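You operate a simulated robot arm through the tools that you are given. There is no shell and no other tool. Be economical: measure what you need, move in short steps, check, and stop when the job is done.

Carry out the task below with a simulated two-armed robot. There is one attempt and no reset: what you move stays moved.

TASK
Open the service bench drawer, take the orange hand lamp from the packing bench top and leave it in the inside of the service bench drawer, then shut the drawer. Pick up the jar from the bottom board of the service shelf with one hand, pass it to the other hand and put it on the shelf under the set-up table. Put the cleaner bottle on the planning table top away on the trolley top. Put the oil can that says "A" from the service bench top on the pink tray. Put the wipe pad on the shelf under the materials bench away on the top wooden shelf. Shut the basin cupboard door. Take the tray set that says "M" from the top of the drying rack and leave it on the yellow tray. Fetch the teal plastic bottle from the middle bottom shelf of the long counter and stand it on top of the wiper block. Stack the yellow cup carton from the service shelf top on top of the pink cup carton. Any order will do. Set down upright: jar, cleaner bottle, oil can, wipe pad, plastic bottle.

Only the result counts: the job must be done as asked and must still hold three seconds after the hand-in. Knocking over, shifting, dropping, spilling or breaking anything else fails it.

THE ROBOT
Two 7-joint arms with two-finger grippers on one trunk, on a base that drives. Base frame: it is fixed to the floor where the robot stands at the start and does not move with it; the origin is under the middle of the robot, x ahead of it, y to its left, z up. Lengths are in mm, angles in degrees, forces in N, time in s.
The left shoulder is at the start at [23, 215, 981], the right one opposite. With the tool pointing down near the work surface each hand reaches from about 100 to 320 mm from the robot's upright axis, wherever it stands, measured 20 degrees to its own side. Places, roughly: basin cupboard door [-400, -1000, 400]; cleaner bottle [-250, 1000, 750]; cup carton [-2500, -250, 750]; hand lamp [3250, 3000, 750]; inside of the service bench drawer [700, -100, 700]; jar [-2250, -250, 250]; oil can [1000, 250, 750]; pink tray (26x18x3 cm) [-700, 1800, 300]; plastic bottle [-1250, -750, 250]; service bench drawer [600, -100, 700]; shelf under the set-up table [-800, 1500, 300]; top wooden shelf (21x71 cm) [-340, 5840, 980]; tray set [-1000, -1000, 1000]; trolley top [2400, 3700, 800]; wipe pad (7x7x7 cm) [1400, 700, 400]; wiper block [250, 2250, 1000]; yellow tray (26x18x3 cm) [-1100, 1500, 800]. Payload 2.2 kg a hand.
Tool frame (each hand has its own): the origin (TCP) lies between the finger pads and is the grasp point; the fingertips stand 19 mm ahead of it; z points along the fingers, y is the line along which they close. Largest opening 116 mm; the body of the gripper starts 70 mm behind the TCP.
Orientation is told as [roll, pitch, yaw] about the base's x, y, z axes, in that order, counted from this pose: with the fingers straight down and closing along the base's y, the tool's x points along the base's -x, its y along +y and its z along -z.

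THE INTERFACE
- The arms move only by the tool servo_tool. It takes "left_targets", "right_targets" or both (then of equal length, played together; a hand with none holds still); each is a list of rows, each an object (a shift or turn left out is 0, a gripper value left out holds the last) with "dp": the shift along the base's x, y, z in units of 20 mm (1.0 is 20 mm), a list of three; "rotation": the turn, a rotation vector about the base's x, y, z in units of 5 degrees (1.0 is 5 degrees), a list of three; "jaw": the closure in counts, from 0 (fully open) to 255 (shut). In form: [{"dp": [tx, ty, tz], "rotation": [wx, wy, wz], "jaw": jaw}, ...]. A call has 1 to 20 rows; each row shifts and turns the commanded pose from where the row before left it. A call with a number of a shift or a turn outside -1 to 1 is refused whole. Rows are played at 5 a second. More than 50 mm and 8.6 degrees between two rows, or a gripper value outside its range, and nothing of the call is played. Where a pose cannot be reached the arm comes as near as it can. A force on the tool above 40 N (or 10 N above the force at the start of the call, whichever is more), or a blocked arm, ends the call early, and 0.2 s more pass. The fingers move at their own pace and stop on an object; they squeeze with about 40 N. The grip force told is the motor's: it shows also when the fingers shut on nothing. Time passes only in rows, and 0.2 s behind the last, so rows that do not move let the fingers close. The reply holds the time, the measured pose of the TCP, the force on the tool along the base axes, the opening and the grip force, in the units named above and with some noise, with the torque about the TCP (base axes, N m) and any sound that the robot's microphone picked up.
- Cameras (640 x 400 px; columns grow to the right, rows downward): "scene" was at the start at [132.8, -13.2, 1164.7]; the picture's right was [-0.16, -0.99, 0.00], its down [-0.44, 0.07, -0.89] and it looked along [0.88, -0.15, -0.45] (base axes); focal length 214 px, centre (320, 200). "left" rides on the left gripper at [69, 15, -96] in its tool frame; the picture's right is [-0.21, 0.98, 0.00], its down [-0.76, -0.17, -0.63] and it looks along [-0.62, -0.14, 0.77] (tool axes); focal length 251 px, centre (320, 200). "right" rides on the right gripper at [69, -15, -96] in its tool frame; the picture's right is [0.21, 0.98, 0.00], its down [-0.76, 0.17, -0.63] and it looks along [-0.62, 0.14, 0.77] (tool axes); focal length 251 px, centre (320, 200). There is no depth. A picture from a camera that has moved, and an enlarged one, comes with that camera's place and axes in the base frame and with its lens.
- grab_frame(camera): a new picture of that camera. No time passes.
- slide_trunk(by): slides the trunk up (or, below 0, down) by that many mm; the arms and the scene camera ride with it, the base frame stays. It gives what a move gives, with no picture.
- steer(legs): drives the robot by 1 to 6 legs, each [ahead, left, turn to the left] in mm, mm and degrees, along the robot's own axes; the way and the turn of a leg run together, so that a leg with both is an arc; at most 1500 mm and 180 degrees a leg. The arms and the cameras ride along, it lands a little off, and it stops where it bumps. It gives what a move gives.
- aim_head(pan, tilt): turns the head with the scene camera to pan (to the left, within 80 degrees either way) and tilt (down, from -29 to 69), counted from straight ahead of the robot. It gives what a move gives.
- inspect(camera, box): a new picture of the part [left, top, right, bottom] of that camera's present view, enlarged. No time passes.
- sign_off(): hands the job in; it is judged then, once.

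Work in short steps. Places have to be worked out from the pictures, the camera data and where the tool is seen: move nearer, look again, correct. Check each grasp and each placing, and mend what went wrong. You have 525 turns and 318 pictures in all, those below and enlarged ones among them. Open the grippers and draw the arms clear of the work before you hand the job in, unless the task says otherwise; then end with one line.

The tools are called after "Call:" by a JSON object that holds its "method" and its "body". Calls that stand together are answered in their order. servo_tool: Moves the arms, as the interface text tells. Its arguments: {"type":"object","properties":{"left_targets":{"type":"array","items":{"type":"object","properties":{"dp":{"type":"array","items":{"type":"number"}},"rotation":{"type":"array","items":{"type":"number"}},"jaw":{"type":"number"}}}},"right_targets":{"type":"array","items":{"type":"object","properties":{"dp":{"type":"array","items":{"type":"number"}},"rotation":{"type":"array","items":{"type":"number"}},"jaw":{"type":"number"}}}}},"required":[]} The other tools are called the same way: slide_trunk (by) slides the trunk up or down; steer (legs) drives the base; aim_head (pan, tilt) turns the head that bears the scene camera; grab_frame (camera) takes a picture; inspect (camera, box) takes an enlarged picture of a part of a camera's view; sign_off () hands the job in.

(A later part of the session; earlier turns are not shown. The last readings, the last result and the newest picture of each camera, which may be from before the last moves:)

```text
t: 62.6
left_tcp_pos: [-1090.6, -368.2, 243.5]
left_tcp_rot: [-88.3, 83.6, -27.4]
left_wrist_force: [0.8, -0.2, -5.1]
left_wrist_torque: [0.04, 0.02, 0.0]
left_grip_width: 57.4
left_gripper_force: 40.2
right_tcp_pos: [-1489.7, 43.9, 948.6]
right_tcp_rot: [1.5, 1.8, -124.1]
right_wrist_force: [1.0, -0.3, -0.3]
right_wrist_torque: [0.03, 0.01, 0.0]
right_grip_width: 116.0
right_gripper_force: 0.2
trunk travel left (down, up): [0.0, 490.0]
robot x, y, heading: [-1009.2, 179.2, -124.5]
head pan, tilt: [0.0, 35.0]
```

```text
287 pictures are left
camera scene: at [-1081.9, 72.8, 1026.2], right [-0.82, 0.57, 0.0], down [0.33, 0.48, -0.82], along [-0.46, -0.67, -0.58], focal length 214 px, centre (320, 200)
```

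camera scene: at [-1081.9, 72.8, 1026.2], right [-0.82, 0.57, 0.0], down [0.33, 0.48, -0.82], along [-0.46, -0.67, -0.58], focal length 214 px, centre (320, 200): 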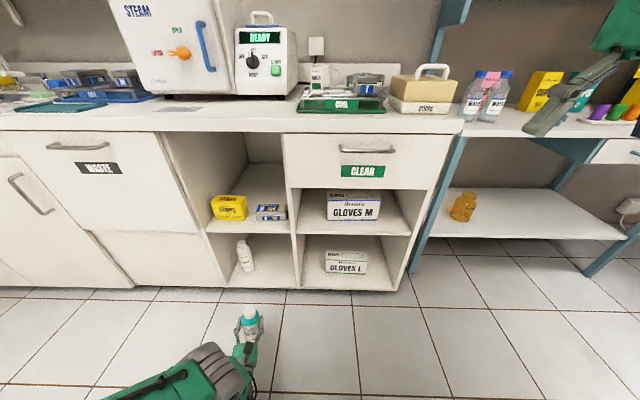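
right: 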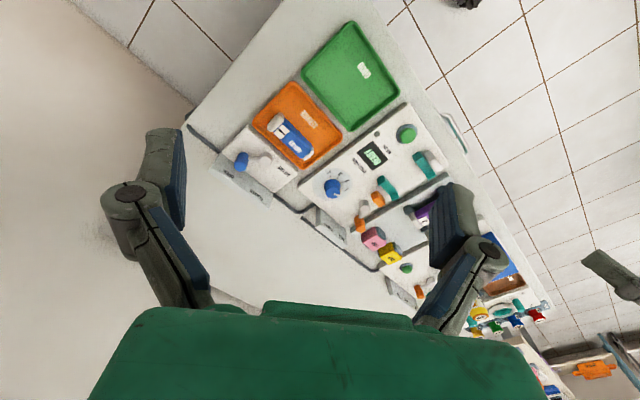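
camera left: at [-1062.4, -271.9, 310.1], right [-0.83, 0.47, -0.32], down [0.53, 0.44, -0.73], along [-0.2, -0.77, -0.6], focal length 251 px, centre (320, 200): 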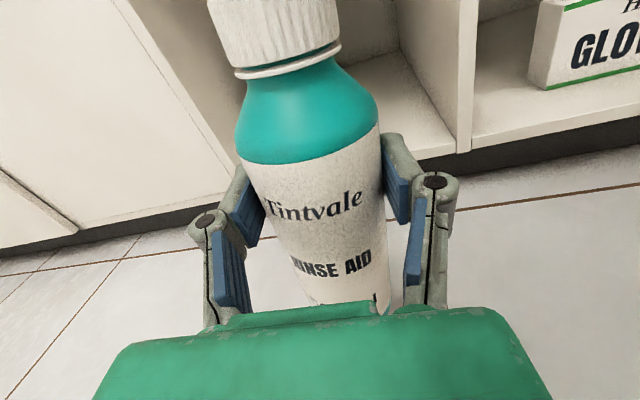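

Held securely. Now I raise the trunk and the left hand, keeping the bottle upright, before going for the tray set.

Call:
{"method": "slide_trunk", "body": {"by": 200}}

Call:
{"method": "servo_tool", "body": {"left_targets": [{"dp": [0, 0, 1]}, {"dp": [0, 0, 1]}, {"dp": [0, 0, 1]}, {"dp": [0, 0, 1]}, {"dp": [0, 0, 1]}, {"dp": [0, 0, 1]}, {"dp": [0, 0, 1]}, {"dp": [0, 0, 1]}, {"dp": [0, 0, 1]}, {"dp": [0, 0, 1]}, {"dp": [0, 0, 1]}, {"dp": [0, 0, 1]}, {"dp": [0, 0, 1]}, {"dp": [0, 0, 1]}, {"dp": [0, 0, 1]}, {"dp": [0, 0, 1]}, {"dp": [0, 0, 1]}, {"dp": [0, 0, 1]}]}}

Call:
{"method": "aim_head", "body": {"pan": 0, "tilt": 20}}

Call:
{"method": "grab_frame", "body": {"camera": "scene"}}

```text
t: 64.8
left_tcp_pos: [-1090.7, -366.3, 443.4]
left_tcp_rot: [-88.2, 83.4, -27.2]
left_wrist_force: [0.8, 0.4, -5.2]
left_wrist_torque: [0.02, 0.01, 0.01]
left_grip_width: 57.2
left_gripper_force: 40.2
right_tcp_pos: [-1491.8, 44.7, 1147.2]
right_tcp_rot: [1.5, 1.9, -124.1]
right_wrist_force: [-0.2, -0.6, -0.8]
right_wrist_torque: [-0.01, -0.02, -0.01]
right_grip_width: 115.9
right_gripper_force: 0.0
trunk travel left (down, up): [-200.0, 290.0]
robot x, y, heading: [-1015.0, 177.8, -124.7]
head pan, tilt: [0.0, 35.0]
```

```text
t: 68.6
left_tcp_pos: [-1092.2, -366.3, 804.9]
left_tcp_rot: [-87.8, 83.7, -27.1]
left_wrist_force: [0.0, 0.4, -4.6]
left_wrist_torque: [0.0, 0.01, -0.02]
left_grip_width: 57.4
left_gripper_force: 40.3
right_tcp_pos: [-1492.4, 44.5, 1147.4]
right_tcp_rot: [1.6, 1.9, -124.1]
right_wrist_force: [0.0, 0.2, -0.9]
right_wrist_torque: [-0.01, -0.01, 0.03]
right_grip_width: 116.2
right_gripper_force: 0.0
trunk travel left (down, up): [-200.0, 290.0]
robot x, y, heading: [-1012.8, 179.8, -124.3]
head pan, tilt: [0.0, 35.0]
```

```text
t: 69.3
left_tcp_pos: [-1092.0, -366.7, 803.8]
left_tcp_rot: [-88.1, 83.6, -27.3]
left_wrist_force: [-0.2, -0.3, -4.5]
left_wrist_torque: [0.07, 0.02, -0.01]
left_grip_width: 57.3
left_gripper_force: 40.0
right_tcp_pos: [-1491.4, 44.1, 1147.7]
right_tcp_rot: [1.6, 2.0, -124.2]
right_wrist_force: [0.1, -0.7, 0.1]
right_wrist_torque: [0.01, 0.02, 0.01]
right_grip_width: 116.3
right_gripper_force: 0.1
trunk travel left (down, up): [-200.0, 290.0]
robot x, y, heading: [-1008.3, 177.6, -124.7]
head pan, tilt: [0.0, 20.0]
```

```text
286 pictures are left
camera scene: at [-1087.5, 69.1, 1249.8], right [-0.82, 0.57, 0.0], down [0.2, 0.29, -0.94], along [-0.53, -0.77, -0.35], focal length 214 px, centre (320, 200)
```

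scene: 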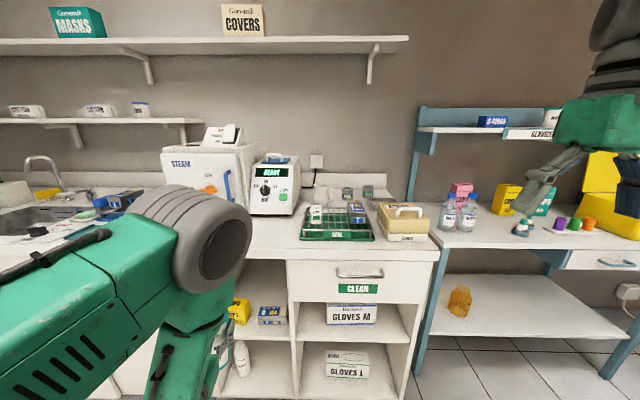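

I now raise the left hand well above counter height, and pitch the right tool 60° forward to find its reach over the counter.

Call:
{"method": "servo_tool", "body": {"left_targets": [{"dp": [0, 0, 1]}, {"dp": [0, 0, 1]}, {"dp": [0, 0, 1]}, {"dp": [0, 0, 1]}, {"dp": [0, 0, 1]}, {"dp": [0, 0, 1]}, {"dp": [0, 0, 1]}, {"dp": [0, 0, 1]}, {"dp": [0, 0, 1]}, {"dp": [0, 0, 1]}, {"dp": [0, 0, 1]}, {"dp": [0, 0, 1]}], "right_targets": [{"dp": [-0.457, -0.657, -0.5], "rotation": [-0.821, 0.571, 0]}, {"dp": [-0.457, -0.657, -0.5], "rotation": [-0.821, 0.571, 0]}, {"dp": [-0.457, -0.657, -0.5], "rotation": [-0.821, 0.571, 0]}, {"dp": [-0.457, -0.657, -0.5], "rotation": [-0.821, 0.571, 0]}, {"dp": [-0.457, -0.657, -0.5], "rotation": [-0.821, 0.571, 0]}, {"dp": [-0.457, -0.657, -0.5], "rotation": [-0.821, 0.571, 0]}, {"dp": [-0.457, -0.657, -0.5], "rotation": [-0.821, 0.571, 0]}, {"dp": [-0.457, -0.657, -0.5], "rotation": [-0.821, 0.571, 0]}, {"dp": [-0.457, -0.657, -0.5], "rotation": [-0.821, 0.571, 0]}, {"dp": [-0.457, -0.657, -0.5], "rotation": [-0.821, 0.571, 0]}, {"dp": [-0.457, -0.657, -0.5], "rotation": [-0.821, 0.571, 0]}, {"dp": [-0.457, -0.657, -0.5], "rotation": [-0.821, 0.571, 0]}]}}

Call:
{"method": "grab_frame", "body": {"camera": "scene"}}

```text
t: 71.2
left_tcp_pos: [-1067.2, -353.2, 881.0]
left_tcp_rot: [-29.8, 77.4, 32.7]
left_wrist_force: [-0.2, -1.1, -4.0]
left_wrist_torque: [0.01, 0.01, -0.03]
left_grip_width: 57.5
left_gripper_force: 40.6
right_tcp_pos: [-1573.7, -60.6, 1071.6]
right_tcp_rot: [0.9, -38.5, -124.0]
right_wrist_force: [-0.8, 0.2, 0.4]
right_wrist_torque: [-0.02, 0.02, 0.04]
right_grip_width: 115.9
right_gripper_force: 0.0
right hand out of reach, approached as far as the arm can: row 1
trunk travel left (down, up): [-200.0, 290.0]
robot x, y, heading: [-1009.7, 178.9, -124.3]
head pan, tilt: [0.0, 20.0]
stopped in row 9 (left hand): the arm was blocked; the commanded pose is now the measured one
```

```text
285 pictures are left
camera scene: at [-1089.1, 70.8, 1250.0], right [-0.82, 0.57, 0.0], down [0.2, 0.28, -0.94], along [-0.53, -0.77, -0.35], focal length 214 px, centre (320, 200)
```

scene: 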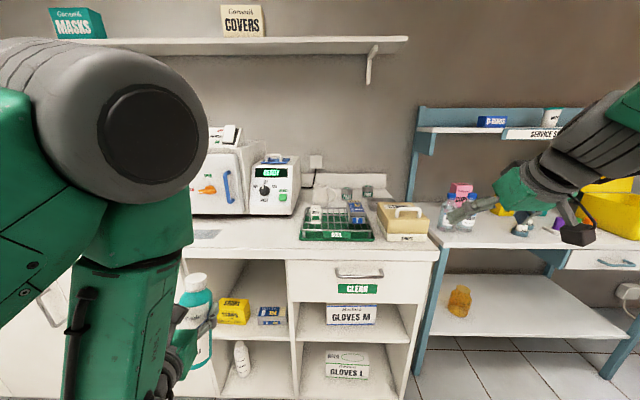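

The left arm hit a joint/self limit, so I use the trunk for height. I raise it 250 mm and then shift sideways into the aisle and back up along it, without turning.

Call:
{"method": "slide_trunk", "body": {"by": 250}}

Call:
{"method": "steer", "body": {"legs": [[0, 850, 0], [-900, 0, 0]]}}

Call:
{"method": "grab_frame", "body": {"camera": "scene"}}

```text
t: 73.8
left_tcp_pos: [-1066.6, -354.9, 1132.6]
left_tcp_rot: [-29.7, 77.8, 32.7]
left_wrist_force: [0.0, -0.6, -4.1]
left_wrist_torque: [0.02, 0.0, 0.04]
left_grip_width: 57.4
left_gripper_force: 39.6
right_tcp_pos: [-1572.8, -63.4, 1321.0]
right_tcp_rot: [1.0, -38.4, -123.8]
right_wrist_force: [-0.1, -0.4, 0.1]
right_wrist_torque: [-0.02, 0.01, -0.03]
right_grip_width: 115.9
right_gripper_force: 0.0
trunk travel left (down, up): [-450.0, 40.0]
robot x, y, heading: [-1011.1, 179.9, -124.6]
head pan, tilt: [0.0, 20.0]
```

```text
t: 82.7
left_tcp_pos: [150.6, -93.4, 1132.4]
left_tcp_rot: [-29.9, 77.7, 32.4]
left_wrist_force: [1.1, 0.2, -4.6]
left_wrist_torque: [-0.01, 0.01, 0.01]
left_grip_width: 57.2
left_gripper_force: 40.3
right_tcp_pos: [-356.2, 200.6, 1320.8]
right_tcp_rot: [0.8, -38.5, -124.2]
right_wrist_force: [-0.7, 0.4, -0.3]
right_wrist_torque: [0.01, -0.02, -0.03]
right_grip_width: 116.2
right_gripper_force: 0.1
trunk travel left (down, up): [-450.0, 40.0]
robot x, y, heading: [210.2, 439.2, -124.7]
head pan, tilt: [0.0, 20.0]
```

```text
284 pictures are left
camera scene: at [129.1, 329.3, 1499.8], right [-0.82, 0.57, 0.0], down [0.2, 0.28, -0.94], along [-0.53, -0.77, -0.35], focal length 214 px, centre (320, 200)
```

scene: 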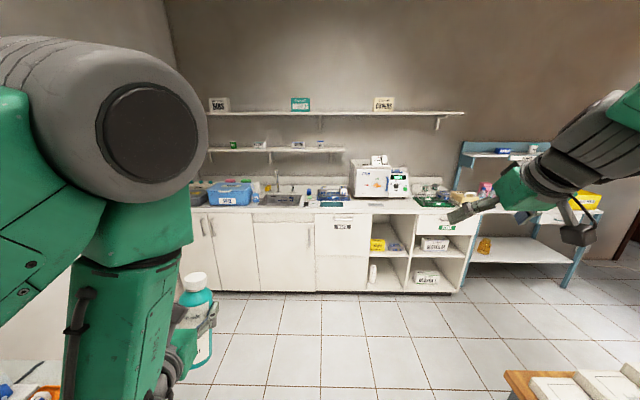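

The cupboard door is shut flush. I back further along the aisle, then turn left to view the planning table's far end.

Call:
{"method": "steer", "body": {"legs": [[-1400, 0, 0], [0, 0, -90]]}}

Call:
{"method": "grab_frame", "body": {"camera": "scene"}}

```text
t: 93.5
left_tcp_pos: [478.6, 1656.3, 1133.9]
left_tcp_rot: [-29.6, 78.0, -57.7]
left_wrist_force: [0.0, 0.1, -3.8]
left_wrist_torque: [0.03, -0.03, 0.02]
left_grip_width: 57.4
left_gripper_force: 40.6
right_tcp_pos: [776.9, 2158.7, 1321.7]
right_tcp_rot: [0.9, -38.7, 145.6]
right_wrist_force: [-0.6, -0.8, -0.1]
right_wrist_torque: [-0.01, -0.01, -0.03]
right_grip_width: 116.1
right_gripper_force: 0.0
trunk travel left (down, up): [-450.0, 40.0]
robot x, y, heading: [1010.0, 1594.7, 144.5]
head pan, tilt: [0.0, 20.0]
```

```text
283 pictures are left
camera scene: at [897.4, 1678.9, 1499.9], right [0.58, 0.82, 0.0], down [0.28, -0.2, -0.94], along [-0.77, 0.54, -0.35], focal length 214 px, centre (320, 200)
```

scene: 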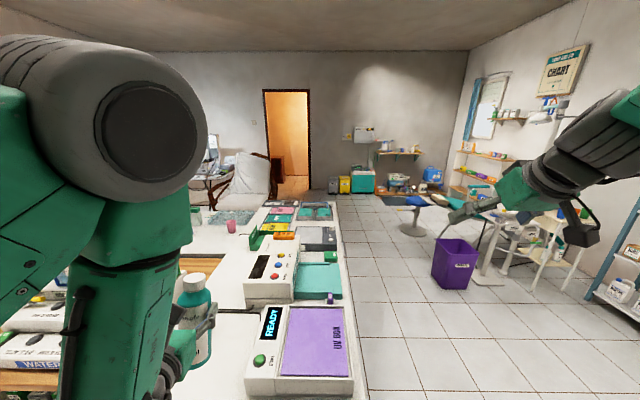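

I inspect the equipment counter where the wiper block should be (near pixel 330,240).

Call:
{"method": "inspect", "body": {"camera": "scene", "box": [180, 190, 380, 400]}}

```text
1.90 times, centred on (280, 295) of scene
camera zoom: at [897.4, 1678.9, 1499.9], right [0.58, 0.82, 0.0], down [0.28, -0.2, -0.94], along [-0.77, 0.54, -0.35], focal length 408 px, centre (396, 19)
```

zoom: 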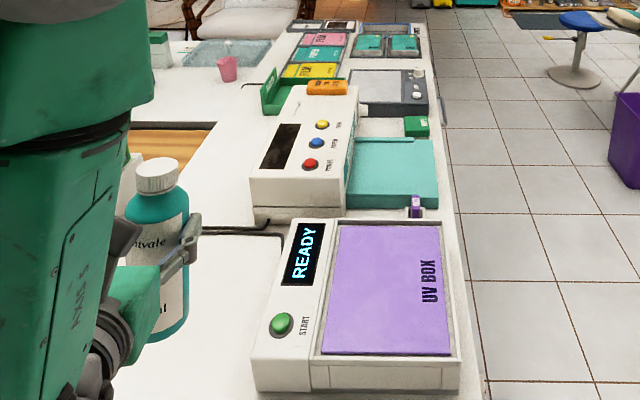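

I drive around to the open-floor side of this counter and face it.

Call:
{"method": "steer", "body": {"legs": [[0, -750, 0], [800, 0, 0], [0, 0, 90]]}}

Call:
{"method": "aim_head", "body": {"pan": 0, "tilt": 35}}

Call:
{"method": "grab_frame", "body": {"camera": "scene"}}

```text
t: 105.3
left_tcp_pos: [715.7, 2155.0, 1134.6]
left_tcp_rot: [-29.6, 77.8, 32.5]
left_wrist_force: [-1.7, 0.1, -3.1]
left_wrist_torque: [0.03, 0.01, 0.0]
left_grip_width: 57.3
left_gripper_force: 40.4
right_tcp_pos: [210.0, 2455.8, 1323.1]
right_tcp_rot: [1.5, -38.8, -125.1]
right_wrist_force: [-0.2, -0.6, 0.0]
right_wrist_torque: [0.0, -0.02, -0.02]
right_grip_width: 116.4
right_gripper_force: 0.2
trunk travel left (down, up): [-450.0, 40.0]
robot x, y, heading: [779.2, 2678.3, -125.1]
head pan, tilt: [0.0, 20.0]
```

```text
t: 106.1
left_tcp_pos: [727.6, 2150.4, 1130.6]
left_tcp_rot: [-26.5, 77.8, 36.0]
left_wrist_force: [1.3, -0.5, -4.1]
left_wrist_torque: [0.0, 0.0, -0.03]
left_grip_width: 57.5
left_gripper_force: 39.7
right_tcp_pos: [221.3, 2451.1, 1324.3]
right_tcp_rot: [1.0, -38.6, -124.6]
right_wrist_force: [0.3, 0.3, 0.5]
right_wrist_torque: [0.03, -0.01, 0.0]
right_grip_width: 116.1
right_gripper_force: 0.0
trunk travel left (down, up): [-450.0, 40.0]
robot x, y, heading: [776.0, 2676.0, -125.4]
head pan, tilt: [0.0, 35.0]
```

```text
281 pictures are left
camera scene: at [712.8, 2567.8, 1476.1], right [-0.82, 0.58, 0.01], down [0.33, 0.47, -0.82], along [-0.47, -0.67, -0.58], focal length 214 px, centre (320, 200)
```

scene: 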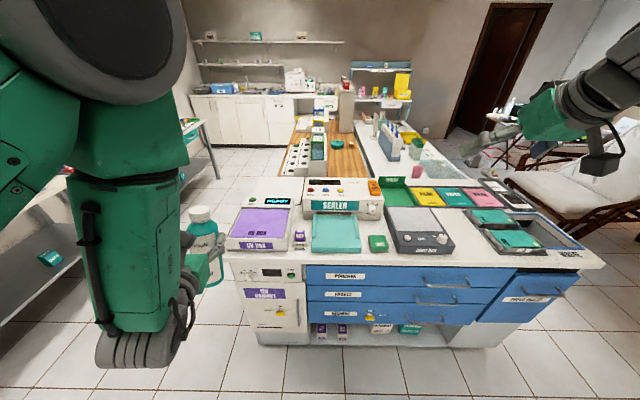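

I inspect the island top for the wiper block label.

Call:
{"method": "inspect", "body": {"camera": "scene", "box": [290, 165, 450, 265]}}

Call:
{"method": "inspect", "body": {"camera": "scene", "box": [360, 215, 460, 275]}}

```text
4.00 times, centred on (370, 215) of scene
camera zoom: at [712.8, 2567.8, 1476.1], right [-0.82, 0.58, 0.01], down [0.33, 0.47, -0.82], along [-0.47, -0.67, -0.58], focal length 858 px, centre (120, 140)
```

zoom: 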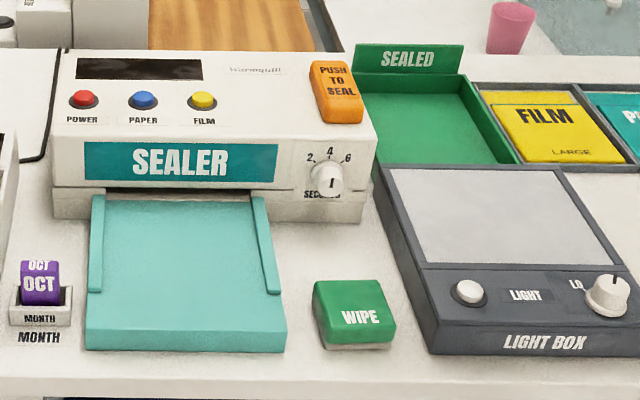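

```text
6.40 times, centred on (410, 245) of scene
camera zoom: at [712.8, 2567.8, 1476.1], right [-0.82, 0.58, 0.01], down [0.33, 0.47, -0.82], along [-0.47, -0.67, -0.58], focal length 1373 px, centre (-256, -88)
```

zoom: 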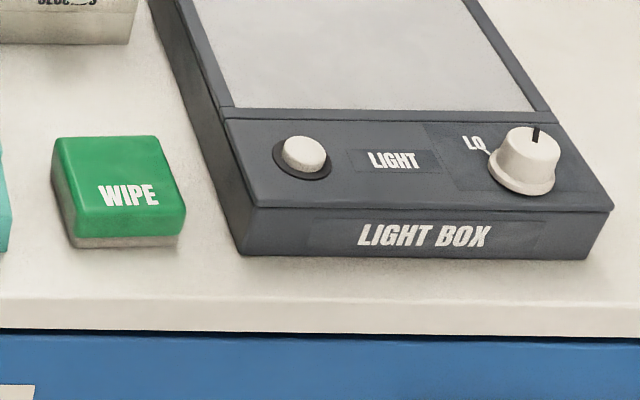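

The green "WIPE" block is the wiper block, at about (236,2248). I correct the bottle's 12° tilt and drive right so the left hand faces it.

Call:
{"method": "servo_tool", "body": {"left_targets": [{"rotation": [-0.478, 0.659, 0]}, {"rotation": [-0.478, 0.659, 0]}, {"rotation": [-0.478, 0.659, 0]}, {"dp": [0, 0, 0]}]}}

Call:
{"method": "steer", "body": {"legs": [[0, -450, 0], [60, 0, 0]]}}

Call:
{"method": "grab_frame", "body": {"camera": "scene"}}

Call:
{"method": "grab_frame", "body": {"camera": "left"}}

```text
t: 107.1
left_tcp_pos: [726.1, 2151.9, 1131.0]
left_tcp_rot: [-93.4, 89.7, -30.5]
left_wrist_force: [-0.3, 0.2, -4.4]
left_wrist_torque: [0.06, -0.01, 0.0]
left_grip_width: 57.2
left_gripper_force: 39.3
right_tcp_pos: [215.3, 2455.9, 1321.7]
right_tcp_rot: [1.2, -38.6, -124.7]
right_wrist_force: [-0.8, 0.0, -0.7]
right_wrist_torque: [0.02, 0.02, 0.03]
right_grip_width: 115.7
right_gripper_force: 0.1
trunk travel left (down, up): [-450.0, 40.0]
robot x, y, heading: [778.9, 2682.7, -125.2]
head pan, tilt: [0.0, 35.0]
```

```text
t: 110.4
left_tcp_pos: [327.0, 2365.3, 1138.8]
left_tcp_rot: [168.3, 89.2, -129.3]
left_wrist_force: [0.2, 0.0, -5.3]
left_wrist_torque: [-0.02, -0.01, -0.05]
left_grip_width: 57.0
left_gripper_force: 39.6
right_tcp_pos: [-177.0, 2664.9, 1326.1]
right_tcp_rot: [0.9, -38.9, -124.5]
right_wrist_force: [0.3, -0.7, 0.8]
right_wrist_torque: [0.07, 0.02, -0.04]
right_grip_width: 116.0
right_gripper_force: 0.0
trunk travel left (down, up): [-450.0, 40.0]
robot x, y, heading: [378.8, 2889.2, -125.1]
head pan, tilt: [0.0, 35.0]
```

```text
278 pictures are left
camera scene: at [307.3, 2789.9, 1477.0], right [-0.82, 0.58, 0.0], down [0.33, 0.47, -0.82], along [-0.47, -0.67, -0.57], focal length 214 px, centre (320, 200)
```

scene: 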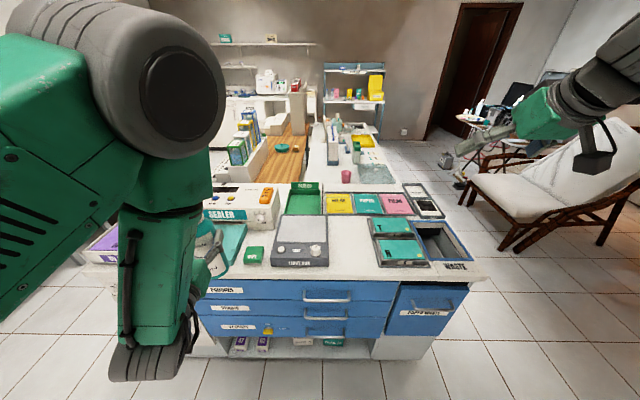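

```text
277 pictures are left
camera left: at [358.9, 2458.8, 1206.1], right [-0.87, 0.45, -0.21], down [0.43, 0.48, -0.77], along [-0.24, -0.76, -0.61], focal length 251 px, centre (320, 200)
```

left: 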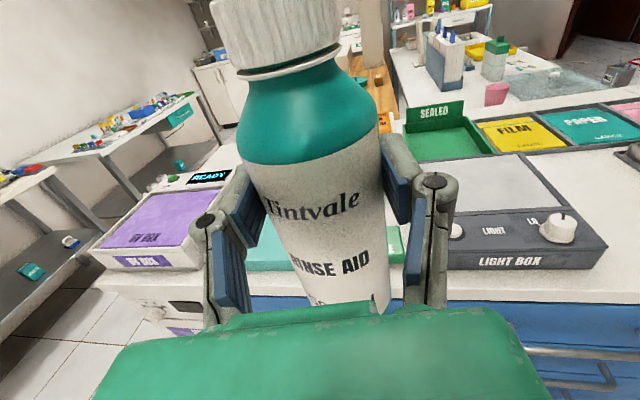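

Triangulated block top ≈ (205,2230,885). I approach with 120 of the 180 mm remaining and look again.

Call:
{"method": "steer", "body": {"legs": [[0, -22, 0], [110, 0, 0]]}}

Call:
{"method": "grab_frame", "body": {"camera": "scene"}}

Call:
{"method": "grab_frame", "body": {"camera": "right"}}

```text
t: 112.0
left_tcp_pos: [219.3, 2301.6, 1142.6]
left_tcp_rot: [-139.3, 88.7, -77.4]
left_wrist_force: [-1.9, 1.8, -3.5]
left_wrist_torque: [0.02, -0.02, 0.12]
left_grip_width: 57.3
left_gripper_force: 40.0
right_tcp_pos: [-285.4, 2602.7, 1311.5]
right_tcp_rot: [2.4, -38.1, -125.8]
right_wrist_force: [-0.6, 1.1, -0.1]
right_wrist_torque: [-0.01, -0.08, 0.05]
right_grip_width: 116.1
right_gripper_force: 0.0
trunk travel left (down, up): [-450.0, 40.0]
robot x, y, heading: [292.6, 2813.2, -125.3]
head pan, tilt: [0.0, 35.0]
```

```text
276 pictures are left
camera scene: at [190.1, 2730.4, 1476.0], right [-0.82, 0.58, -0.02], down [0.35, 0.46, -0.82], along [-0.46, -0.68, -0.57], focal length 214 px, centre (320, 200)
```

scene: 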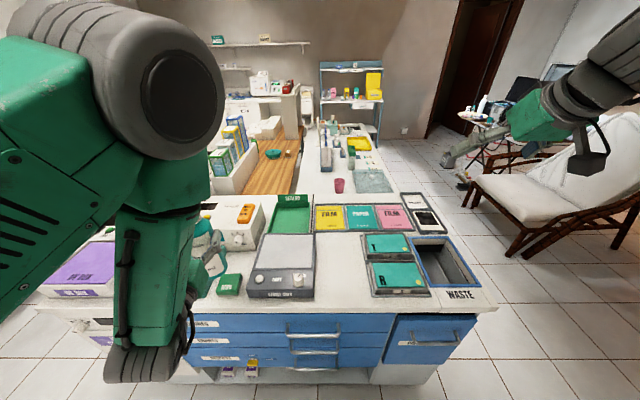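

```text
275 pictures are left
camera right: at [-235.4, 2707.0, 1344.9], right [0.91, -0.41, -0.1], down [0.0, -0.24, 0.97], along [-0.42, -0.88, -0.22], focal length 251 px, centre (320, 200)
```

right: 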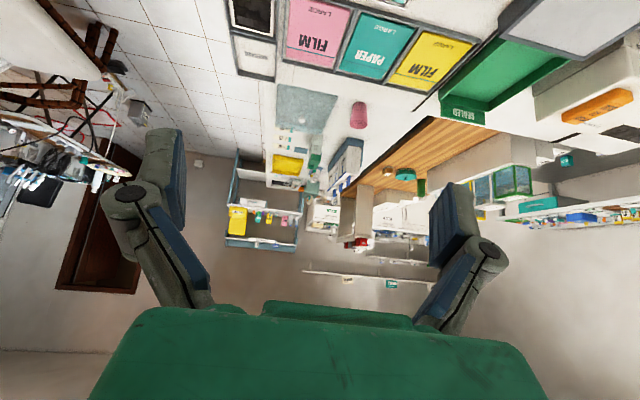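

The block re-measures consistently at (204,2234,885). I let the robot settle and re-read the TCP.

Call:
{"method": "servo_tool", "body": {"left_targets": [{"dp": [0, 0, 0]}, {"dp": [0, 0, 0]}, {"dp": [0, 0, 0]}, {"dp": [0, 0, 0]}]}}

```text
t: 113.0
left_tcp_pos: [233.3, 2290.8, 1139.0]
left_tcp_rot: [177.6, 89.1, -120.8]
left_wrist_force: [0.1, 0.0, -4.0]
left_wrist_torque: [-0.02, 0.0, 0.01]
left_grip_width: 57.2
left_gripper_force: 40.1
right_tcp_pos: [-268.0, 2590.3, 1310.5]
right_tcp_rot: [1.0, -37.1, -125.0]
right_wrist_force: [-0.6, 0.5, -0.5]
right_wrist_torque: [-0.04, -0.01, 0.0]
right_grip_width: 116.2
right_gripper_force: 0.1
trunk travel left (down, up): [-450.0, 40.0]
robot x, y, heading: [292.5, 2810.3, -125.4]
head pan, tilt: [0.0, 35.0]
```

I shift the left hand over the block and swing the right hand's camera around to watch from the side, then lower the trunk 90 mm.

Call:
{"method": "servo_tool", "body": {"left_targets": [{"dp": [-0.36, -0.72, 0]}, {"dp": [-0.36, -0.72, 0]}, {"dp": [-0.36, -0.72, 0]}, {"dp": [-0.36, -0.72, 0]}, {"dp": [0, 0, 0]}, {"dp": [0, 0, 0]}, {"dp": [0, 0, 0]}, {"dp": [0, 0, 0]}, {"dp": [0, 0, 0]}, {"dp": [0, 0, 0]}, {"dp": [0, 0, 0]}, {"dp": [0, 0, 0]}], "right_targets": [{"rotation": [0, 0, 1]}, {"rotation": [0, 0, 1]}, {"rotation": [0, 0, 1]}, {"rotation": [0, 0, 1]}, {"rotation": [0, 0, 1]}, {"rotation": [0, 0, 1]}, {"rotation": [0, 0, 1]}, {"rotation": [0, 0, 1]}, {"rotation": [0, 0, 1]}, {"rotation": [0, 0, 1]}, {"rotation": [0, 0, 1]}, {"rotation": [0, 0, 1]}]}}

Call:
{"method": "slide_trunk", "body": {"by": -90}}

Call:
{"method": "grab_frame", "body": {"camera": "right"}}

Call:
{"method": "grab_frame", "body": {"camera": "scene"}}

```text
t: 115.8
left_tcp_pos: [209.3, 2234.6, 1141.1]
left_tcp_rot: [131.6, 88.5, -166.2]
left_wrist_force: [0.4, 0.0, -4.5]
left_wrist_torque: [0.07, -0.05, -0.02]
left_grip_width: 56.9
left_gripper_force: 40.3
right_tcp_pos: [-262.5, 2594.3, 1322.5]
right_tcp_rot: [0.6, -38.4, -64.7]
right_wrist_force: [1.6, 0.3, -0.8]
right_wrist_torque: [0.05, 0.02, 0.04]
right_grip_width: 116.1
right_gripper_force: 0.0
trunk travel left (down, up): [-450.0, 40.0]
robot x, y, heading: [287.5, 2815.2, -124.9]
head pan, tilt: [0.0, 35.0]
stopped in row 12 (left hand): the arm was blocked; the commanded pose is now the measured one
```

```text
t: 117.0
left_tcp_pos: [227.0, 2223.7, 1044.2]
left_tcp_rot: [112.0, 87.9, 174.7]
left_wrist_force: [1.8, -0.8, -5.4]
left_wrist_torque: [-0.03, -0.03, -0.09]
left_grip_width: 57.4
left_gripper_force: 39.4
right_tcp_pos: [-247.9, 2580.7, 1236.7]
right_tcp_rot: [0.1, -37.7, -64.3]
right_wrist_force: [0.8, -0.7, 0.4]
right_wrist_torque: [0.09, 0.08, -0.05]
right_grip_width: 116.0
right_gripper_force: 0.2
trunk travel left (down, up): [-360.0, 130.0]
robot x, y, heading: [293.6, 2811.0, -125.0]
head pan, tilt: [0.0, 35.0]
```

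```text
274 pictures are left
camera right: at [-311.3, 2678.3, 1270.6], right [0.81, 0.58, -0.13], down [0.24, -0.12, 0.96], along [0.54, -0.81, -0.23], focal length 251 px, centre (320, 200)
```

right: 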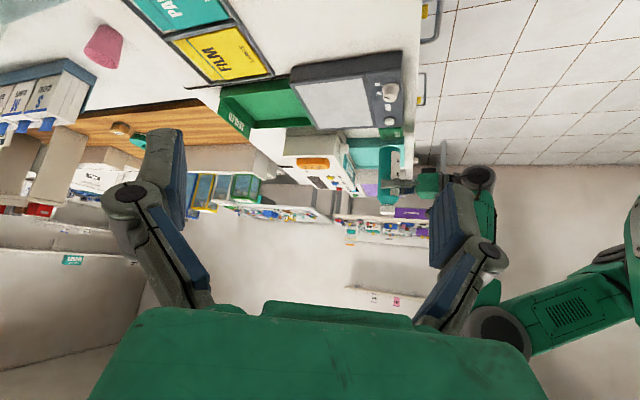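

```text
273 pictures are left
camera scene: at [230.3, 2698.7, 1386.1], right [-0.82, 0.58, 0.01], down [0.32, 0.48, -0.82], along [-0.48, -0.66, -0.58], focal length 214 px, centre (320, 200)
```

scene: 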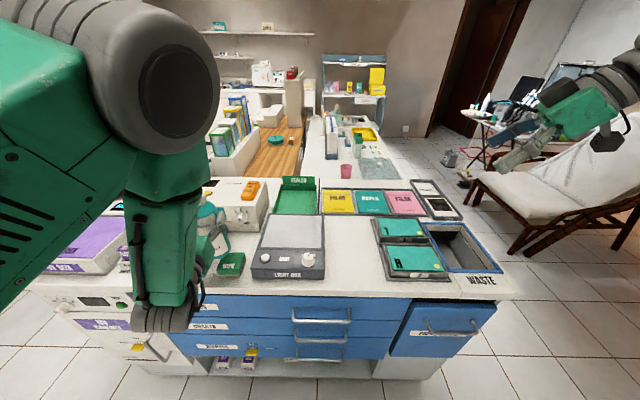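

I let it settle and re-read before final alignment.

Call:
{"method": "servo_tool", "body": {"right_targets": [{"rotation": [0.4, 0.8, 0]}, {"rotation": [0.4, 0.8, 0]}, {"rotation": [0.4, 0.8, 0]}, {"rotation": [0.4, 0.8, 0]}]}}

Call:
{"method": "grab_frame", "body": {"camera": "right"}}

```text
t: 118.0
left_tcp_pos: [217.5, 2227.9, 1045.9]
left_tcp_rot: [113.6, 88.5, 176.4]
left_wrist_force: [1.1, -0.3, -4.7]
left_wrist_torque: [0.0, -0.05, -0.04]
left_grip_width: 57.4
left_gripper_force: 40.5
right_tcp_pos: [-259.0, 2589.6, 1233.1]
right_tcp_rot: [-11.4, -23.5, -58.4]
right_wrist_force: [0.1, -1.2, 0.0]
right_wrist_torque: [0.0, 0.0, -0.02]
right_grip_width: 115.9
right_gripper_force: 0.1
trunk travel left (down, up): [-360.0, 130.0]
robot x, y, heading: [289.6, 2816.9, -125.1]
head pan, tilt: [0.0, 35.0]
```

```text
272 pictures are left
camera right: at [-310.6, 2680.7, 1294.9], right [0.75, 0.6, -0.26], down [0.49, -0.24, 0.84], along [0.44, -0.76, -0.47], focal length 251 px, centre (320, 200)
```

right: 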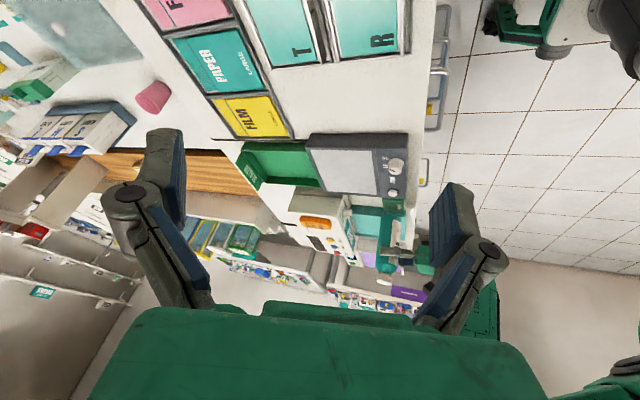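

I inspect that side view at the bottle and block.

Call:
{"method": "inspect", "body": {"camera": "right", "box": [340, 185, 450, 285]}}

```text
4.00 times, centred on (395, 235) of right
camera zoom: at [-310.6, 2680.7, 1294.9], right [0.75, 0.6, -0.26], down [0.49, -0.24, 0.84], along [0.44, -0.76, -0.47], focal length 1006 px, centre (20, 60)
```

zoom: 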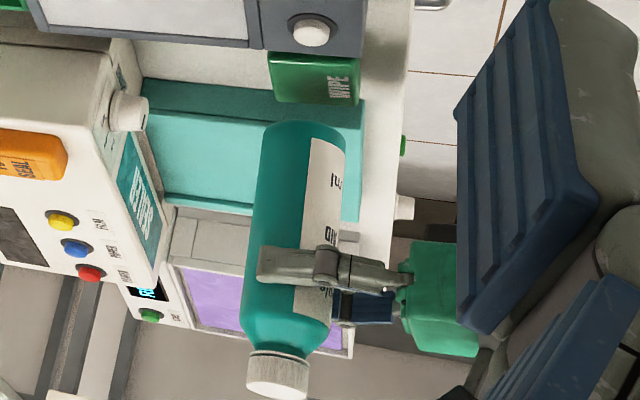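

I zoom further for precise relation between bottle base and block.

Call:
{"method": "inspect", "body": {"camera": "right", "box": [395, 190, 435, 215]}}

```text
16.00 times, centred on (415, 202) of right
camera zoom: at [-310.6, 2680.7, 1294.9], right [0.75, 0.6, -0.26], down [0.49, -0.24, 0.84], along [0.44, -0.76, -0.47], focal length 4023 px, centre (-1200, 160)
```

zoom: 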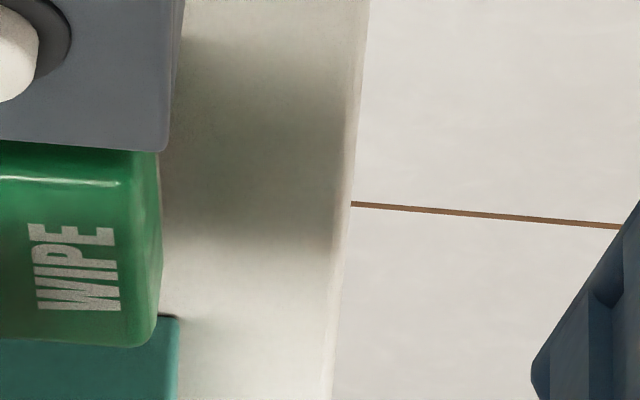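

I shift the bottle by (−12,+8) mm and lower 33 mm, then view again.

Call:
{"method": "servo_tool", "body": {"left_targets": [{"dp": [-0.3, 0.2, 0]}, {"dp": [-0.3, 0.2, 0]}, {"dp": [0, 0, 0]}]}}

Call:
{"method": "slide_trunk", "body": {"by": -32}}

Call:
{"method": "servo_tool", "body": {"right_targets": [{"dp": [0, 0, 0]}, {"dp": [0, 0, 0]}, {"dp": [0, 0, 0]}]}}

Call:
{"method": "inspect", "body": {"camera": "right", "box": [340, 165, 450, 265]}}

```text
t: 118.8
left_tcp_pos: [214.2, 2231.0, 1041.6]
left_tcp_rot: [101.1, 87.8, 164.2]
left_wrist_force: [1.4, -0.8, -5.6]
left_wrist_torque: [-0.02, 0.0, -0.08]
left_grip_width: 57.2
left_gripper_force: 39.7
right_tcp_pos: [-251.3, 2583.8, 1234.9]
right_tcp_rot: [-11.5, -23.1, -58.4]
right_wrist_force: [0.9, -0.2, 0.8]
right_wrist_torque: [0.04, 0.06, -0.05]
right_grip_width: 116.3
right_gripper_force: 0.0
trunk travel left (down, up): [-360.0, 130.0]
robot x, y, heading: [290.4, 2819.7, -125.1]
head pan, tilt: [0.0, 35.0]
```

```text
t: 119.6
left_tcp_pos: [213.2, 2230.7, 1012.6]
left_tcp_rot: [111.2, 87.9, 174.0]
left_wrist_force: [1.0, -0.6, -4.3]
left_wrist_torque: [-0.05, -0.03, -0.06]
left_grip_width: 57.3
left_gripper_force: 40.3
right_tcp_pos: [-249.2, 2583.9, 1203.0]
right_tcp_rot: [-11.8, -22.9, -58.2]
right_wrist_force: [1.0, -0.1, 0.2]
right_wrist_torque: [0.06, 0.06, -0.03]
right_grip_width: 116.1
right_gripper_force: 0.1
trunk travel left (down, up): [-328.0, 162.0]
robot x, y, heading: [285.9, 2810.6, -125.2]
head pan, tilt: [0.0, 35.0]
```

```text
t: 120.4
left_tcp_pos: [206.8, 2235.5, 1017.0]
left_tcp_rot: [120.7, 87.7, -176.9]
left_wrist_force: [0.6, -0.4, -4.3]
left_wrist_torque: [-0.01, -0.01, -0.07]
left_grip_width: 57.2
left_gripper_force: 40.0
right_tcp_pos: [-253.4, 2586.2, 1202.5]
right_tcp_rot: [-11.5, -23.1, -58.4]
right_wrist_force: [0.9, -0.2, 0.5]
right_wrist_torque: [0.05, 0.04, 0.01]
right_grip_width: 116.1
right_gripper_force: 0.0
trunk travel left (down, up): [-328.0, 162.0]
robot x, y, heading: [292.8, 2814.7, -125.2]
head pan, tilt: [0.0, 35.0]
```

```text
4.00 times, centred on (395, 215) of right
camera zoom: at [-304.1, 2675.8, 1264.7], right [0.75, 0.6, -0.26], down [0.49, -0.24, 0.84], along [0.44, -0.76, -0.48], focal length 1006 px, centre (20, 140)
```

zoom: 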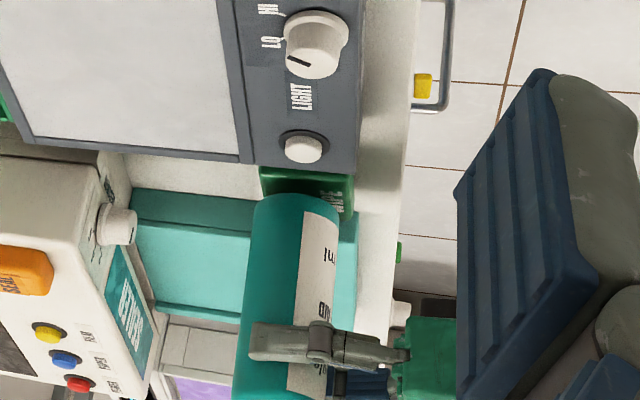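

Alignment is nearly right; small shift (+3,+3), then lower by servo until contact.

Call:
{"method": "servo_tool", "body": {"left_targets": [{"dp": [0.15, 0.15, -0.2]}, {"dp": [0, 0, -0.2]}, {"dp": [0, 0, -0.1]}, {"dp": [0, 0, -0.1]}]}}

Call:
{"method": "inspect", "body": {"camera": "right", "box": [340, 165, 450, 265]}}

```text
t: 121.4
left_tcp_pos: [209.7, 2240.9, 1007.0]
left_tcp_rot: [142.0, 87.8, -155.5]
left_wrist_force: [-7.6, -2.0, 24.2]
left_wrist_torque: [-0.03, 0.34, -0.08]
left_grip_width: 57.2
left_gripper_force: 40.2
right_tcp_pos: [-255.6, 2589.7, 1204.3]
right_tcp_rot: [-11.6, -23.4, -58.3]
right_wrist_force: [-0.3, 0.3, 0.0]
right_wrist_torque: [0.01, 0.03, -0.01]
right_grip_width: 116.1
right_gripper_force: 0.0
trunk travel left (down, up): [-328.0, 162.0]
robot x, y, heading: [288.7, 2813.9, -125.2]
head pan, tilt: [0.0, 35.0]
```

```text
4.00 times, centred on (395, 215) of right
camera zoom: at [-306.1, 2680.7, 1265.0], right [0.75, 0.6, -0.27], down [0.49, -0.24, 0.84], along [0.44, -0.76, -0.48], focal length 1006 px, centre (20, 140)
```

zoom: 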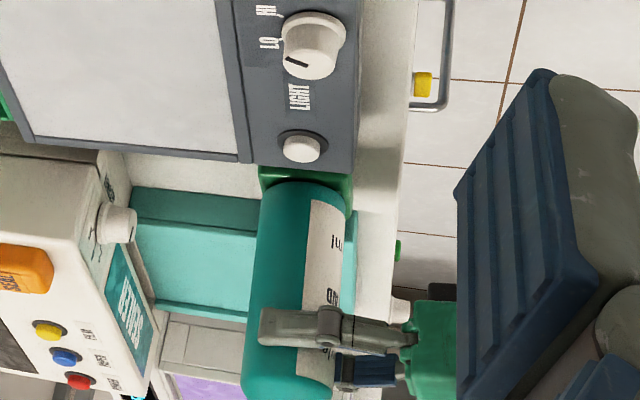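

Contact at 24 N with bottle centred on the block. I ease off 3 mm and open the gripper.

Call:
{"method": "servo_tool", "body": {"left_targets": [{"dp": [0, 0, 0.12]}, {"dp": [0, 0, 0], "jaw": 110}, {"dp": [0, 0, 0], "jaw": 60}, {"dp": [0, 0, 0], "jaw": 0}, {"dp": [0, 0, 0]}]}}

Call:
{"method": "grab_frame", "body": {"camera": "right"}}

Call:
{"method": "grab_frame", "body": {"camera": "left"}}

```text
t: 122.6
left_tcp_pos: [201.6, 2244.8, 1007.4]
left_tcp_rot: [127.4, 88.3, -170.1]
left_wrist_force: [0.7, -0.5, -0.6]
left_wrist_torque: [-0.01, 0.01, 0.0]
left_grip_width: 116.2
left_gripper_force: 0.1
right_tcp_pos: [-266.5, 2594.5, 1200.0]
right_tcp_rot: [-11.3, -23.8, -58.6]
right_wrist_force: [-0.3, -0.2, -0.2]
right_wrist_torque: [0.0, 0.02, 0.0]
right_grip_width: 116.2
right_gripper_force: 0.1
trunk travel left (down, up): [-328.0, 162.0]
robot x, y, heading: [289.4, 2814.6, -125.3]
head pan, tilt: [0.0, 35.0]
```

```text
267 pictures are left
camera right: at [-315.9, 2684.5, 1260.7], right [0.76, 0.6, -0.26], down [0.48, -0.24, 0.84], along [0.44, -0.76, -0.47], focal length 251 px, centre (320, 200)
```

right: 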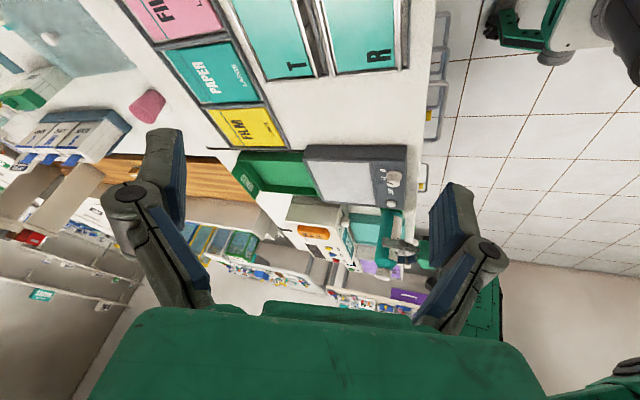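

```text
266 pictures are left
camera left: at [235.1, 2337.2, 1076.5], right [-0.87, 0.45, -0.19], down [0.42, 0.48, -0.77], along [-0.26, -0.75, -0.61], focal length 251 px, centre (320, 200)
```

left: 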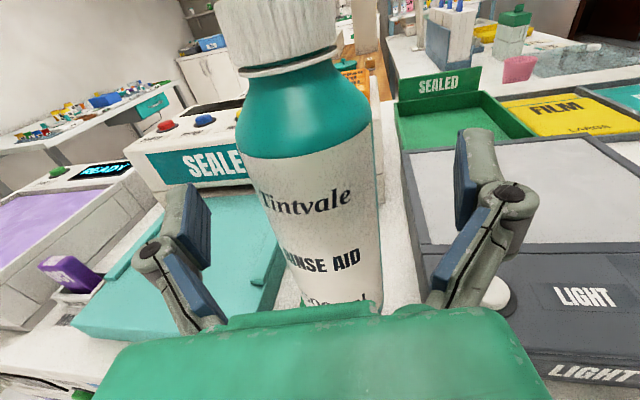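

The bottle stands on the block. I withdraw the hand straight back along its own axis.

Call:
{"method": "servo_tool", "body": {"left_targets": [{"dp": [0.4, 0.8, 0]}, {"dp": [0.4, 0.8, 0]}, {"dp": [0.4, 0.8, 0]}, {"dp": [0.4, 0.8, 0]}, {"dp": [0.4, 0.8, 0]}, {"dp": [0.4, 0.8, 0]}]}}

Call:
{"method": "steer", "body": {"legs": [[-300, 0, 0]]}}

Call:
{"method": "grab_frame", "body": {"camera": "left"}}

```text
t: 124.0
left_tcp_pos: [240.9, 2334.8, 1002.0]
left_tcp_rot: [136.7, 88.3, -161.3]
left_wrist_force: [0.3, 0.1, -0.2]
left_wrist_torque: [-0.01, 0.02, -0.01]
left_grip_width: 116.2
left_gripper_force: 0.1
left hand out of reach, approached as far as the arm can: row 6
right_tcp_pos: [-263.1, 2592.1, 1199.6]
right_tcp_rot: [-11.3, -23.6, -58.6]
right_wrist_force: [0.6, 0.3, -0.8]
right_wrist_torque: [0.02, -0.03, -0.03]
right_grip_width: 116.1
right_gripper_force: 0.2
trunk travel left (down, up): [-328.0, 162.0]
robot x, y, heading: [287.6, 2816.6, -125.2]
head pan, tilt: [0.0, 35.0]
```

```text
t: 126.1
left_tcp_pos: [414.6, 2578.5, 1001.7]
left_tcp_rot: [136.0, 88.3, -161.9]
left_wrist_force: [0.0, -0.2, 0.3]
left_wrist_torque: [-0.04, 0.0, 0.03]
left_grip_width: 116.0
left_gripper_force: 0.0
right_tcp_pos: [-90.3, 2836.5, 1200.7]
right_tcp_rot: [-11.4, -23.6, -58.5]
right_wrist_force: [0.1, -0.6, 0.5]
right_wrist_torque: [0.02, 0.0, 0.0]
right_grip_width: 116.1
right_gripper_force: 0.0
trunk travel left (down, up): [-328.0, 162.0]
robot x, y, heading: [461.1, 3060.8, -125.4]
head pan, tilt: [0.0, 35.0]
```

```text
265 pictures are left
camera left: at [448.9, 2671.5, 1069.6], right [-0.87, 0.46, -0.19], down [0.42, 0.47, -0.77], along [-0.26, -0.75, -0.6], focal length 251 px, centre (320, 200)
```

left: 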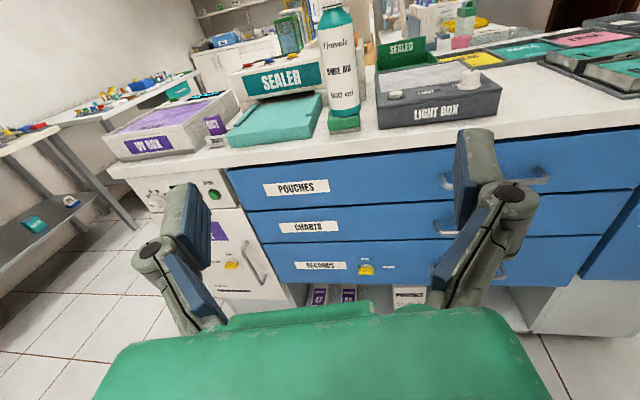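

Bottle placed well. Next the wipe pad: I drive into the aisle and turn to face the materials bench.

Call:
{"method": "steer", "body": {"legs": [[0, 1300, 0], [1380, 0, 0], [0, 0, 90]]}}

Call:
{"method": "grab_frame", "body": {"camera": "scene"}}

Call:
{"method": "grab_frame", "body": {"camera": "left"}}

```text
t: 142.8
left_tcp_pos: [1196.9, 1147.2, 1001.1]
left_tcp_rot: [139.0, 88.2, -68.9]
left_wrist_force: [-0.2, -0.4, 0.0]
left_wrist_torque: [0.02, 0.0, 0.01]
left_grip_width: 116.2
left_gripper_force: 0.0
right_tcp_pos: [938.4, 642.7, 1200.9]
right_tcp_rot: [-11.5, -23.6, 31.5]
right_wrist_force: [0.5, 0.1, 0.2]
right_wrist_torque: [-0.02, -0.02, 0.02]
right_grip_width: 116.0
right_gripper_force: 0.0
trunk travel left (down, up): [-328.0, 162.0]
robot x, y, heading: [718.2, 1189.2, -35.3]
head pan, tilt: [0.0, 35.0]
```

```text
264 pictures are left
camera scene: at [822.4, 1117.5, 1354.2], right [-0.58, -0.82, 0.0], down [-0.47, 0.33, -0.82], along [0.67, -0.47, -0.58], focal length 214 px, centre (320, 200)
```

scene: 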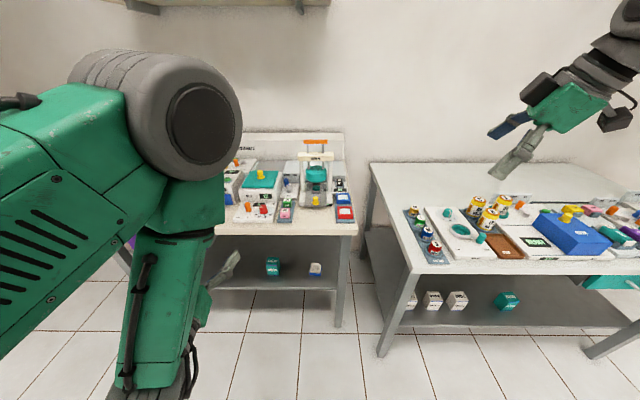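

```text
263 pictures are left
camera left: at [1103.7, 1181.0, 1070.5], right [-0.46, -0.87, -0.19], down [-0.47, 0.42, -0.78], along [0.75, -0.26, -0.6], focal length 251 px, centre (320, 200)
```

left: 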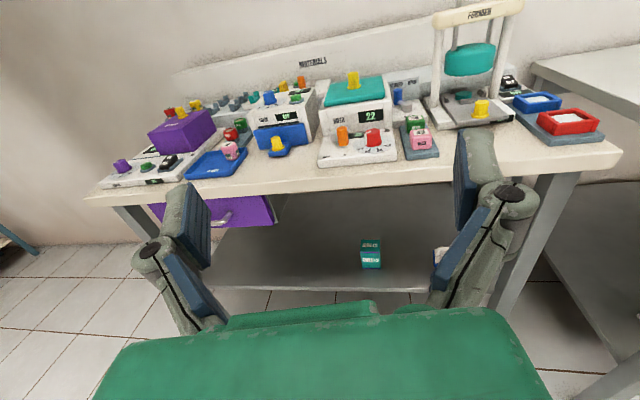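

I inspect the two items under the materials bench.

Call:
{"method": "inspect", "body": {"camera": "scene", "box": [240, 235, 360, 310]}}

```text
5.33 times, centred on (300, 272) of scene
camera zoom: at [822.4, 1117.5, 1354.2], right [-0.58, -0.82, 0.0], down [-0.47, 0.33, -0.82], along [0.67, -0.47, -0.58], focal length 1144 px, centre (427, -187)
```

zoom: 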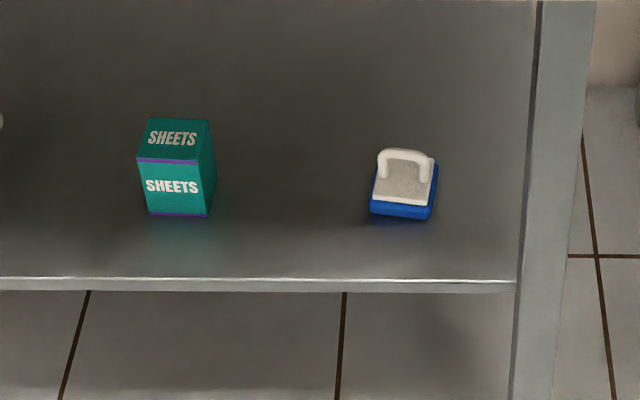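

The wipe pad is the blue/white one with a handle arch. I'll grip the arch sideways. Shift right 215, lower trunk and left hand in front of the bench.

Call:
{"method": "steer", "body": {"legs": [[0, -215, 0]]}}

Call:
{"method": "slide_trunk", "body": {"by": -328}}

Call:
{"method": "servo_tool", "body": {"left_targets": [{"dp": [0.35, -0.25, -0.9]}, {"dp": [0.35, -0.25, -0.9]}, {"dp": [0.35, -0.25, -0.9]}, {"dp": [0.35, -0.25, -0.9]}, {"dp": [0.35, -0.25, -0.9]}, {"dp": [0.35, -0.25, -0.9]}, {"dp": [0.35, -0.25, -0.9]}, {"dp": [0.35, -0.25, -0.9]}, {"dp": [0.35, -0.25, -0.9]}, {"dp": [0.35, -0.25, -0.9]}, {"dp": [0.35, -0.25, -0.9]}, {"dp": [0.35, -0.25, -0.9]}]}}

Call:
{"method": "grab_frame", "body": {"camera": "left"}}

```text
t: 144.5
left_tcp_pos: [1070.0, 972.4, 1003.6]
left_tcp_rot: [140.1, 88.1, -68.0]
left_wrist_force: [-0.2, 0.4, 0.0]
left_wrist_torque: [-0.02, -0.04, -0.02]
left_grip_width: 116.0
left_gripper_force: 0.0
right_tcp_pos: [810.1, 467.8, 1202.8]
right_tcp_rot: [-11.6, -23.7, 31.4]
right_wrist_force: [-0.1, 0.3, 0.2]
right_wrist_torque: [-0.03, 0.02, 0.01]
right_grip_width: 116.0
right_gripper_force: 0.1
trunk travel left (down, up): [-328.0, 162.0]
robot x, y, heading: [592.8, 1014.6, -35.5]
head pan, tilt: [0.0, 35.0]
```

```text
t: 147.7
left_tcp_pos: [1068.7, 972.7, 676.8]
left_tcp_rot: [143.1, 88.0, -64.9]
left_wrist_force: [0.1, 0.1, 0.9]
left_wrist_torque: [0.02, 0.0, -0.01]
left_grip_width: 116.2
left_gripper_force: 0.0
right_tcp_pos: [808.1, 468.7, 876.2]
right_tcp_rot: [-11.7, -23.7, 31.4]
right_wrist_force: [0.3, 0.9, 0.2]
right_wrist_torque: [-0.02, 0.01, 0.02]
right_grip_width: 115.9
right_gripper_force: 0.1
trunk travel left (down, up): [0.0, 490.0]
robot x, y, heading: [591.6, 1015.0, -35.2]
head pan, tilt: [0.0, 35.0]
```

```text
t: 150.3
left_tcp_pos: [1151.2, 913.6, 459.6]
left_tcp_rot: [142.4, 87.9, -65.6]
left_wrist_force: [0.3, -0.6, -0.5]
left_wrist_torque: [-0.02, -0.02, -0.03]
left_grip_width: 115.9
left_gripper_force: 0.1
right_tcp_pos: [807.9, 469.0, 876.3]
right_tcp_rot: [-11.7, -23.9, 31.4]
right_wrist_force: [0.2, 1.0, -0.9]
right_wrist_torque: [0.01, -0.01, 0.02]
right_grip_width: 115.7
right_gripper_force: 0.1
trunk travel left (down, up): [0.0, 490.0]
robot x, y, heading: [592.8, 1014.6, -35.5]
head pan, tilt: [0.0, 35.0]
```

```text
261 pictures are left
camera left: at [1059.3, 948.2, 527.3], right [-0.46, -0.87, -0.19], down [-0.47, 0.42, -0.78], along [0.76, -0.26, -0.6], focal length 251 px, centre (320, 200)
```

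left: 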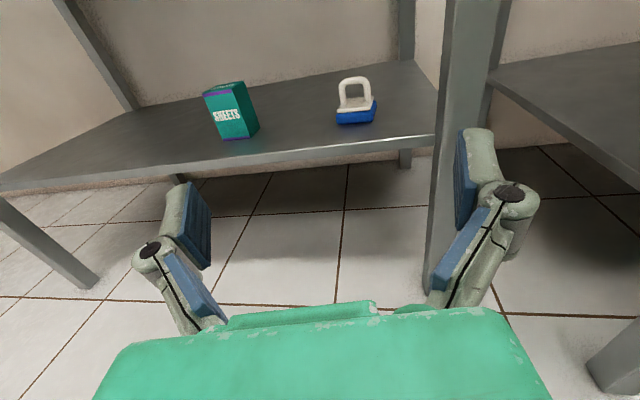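

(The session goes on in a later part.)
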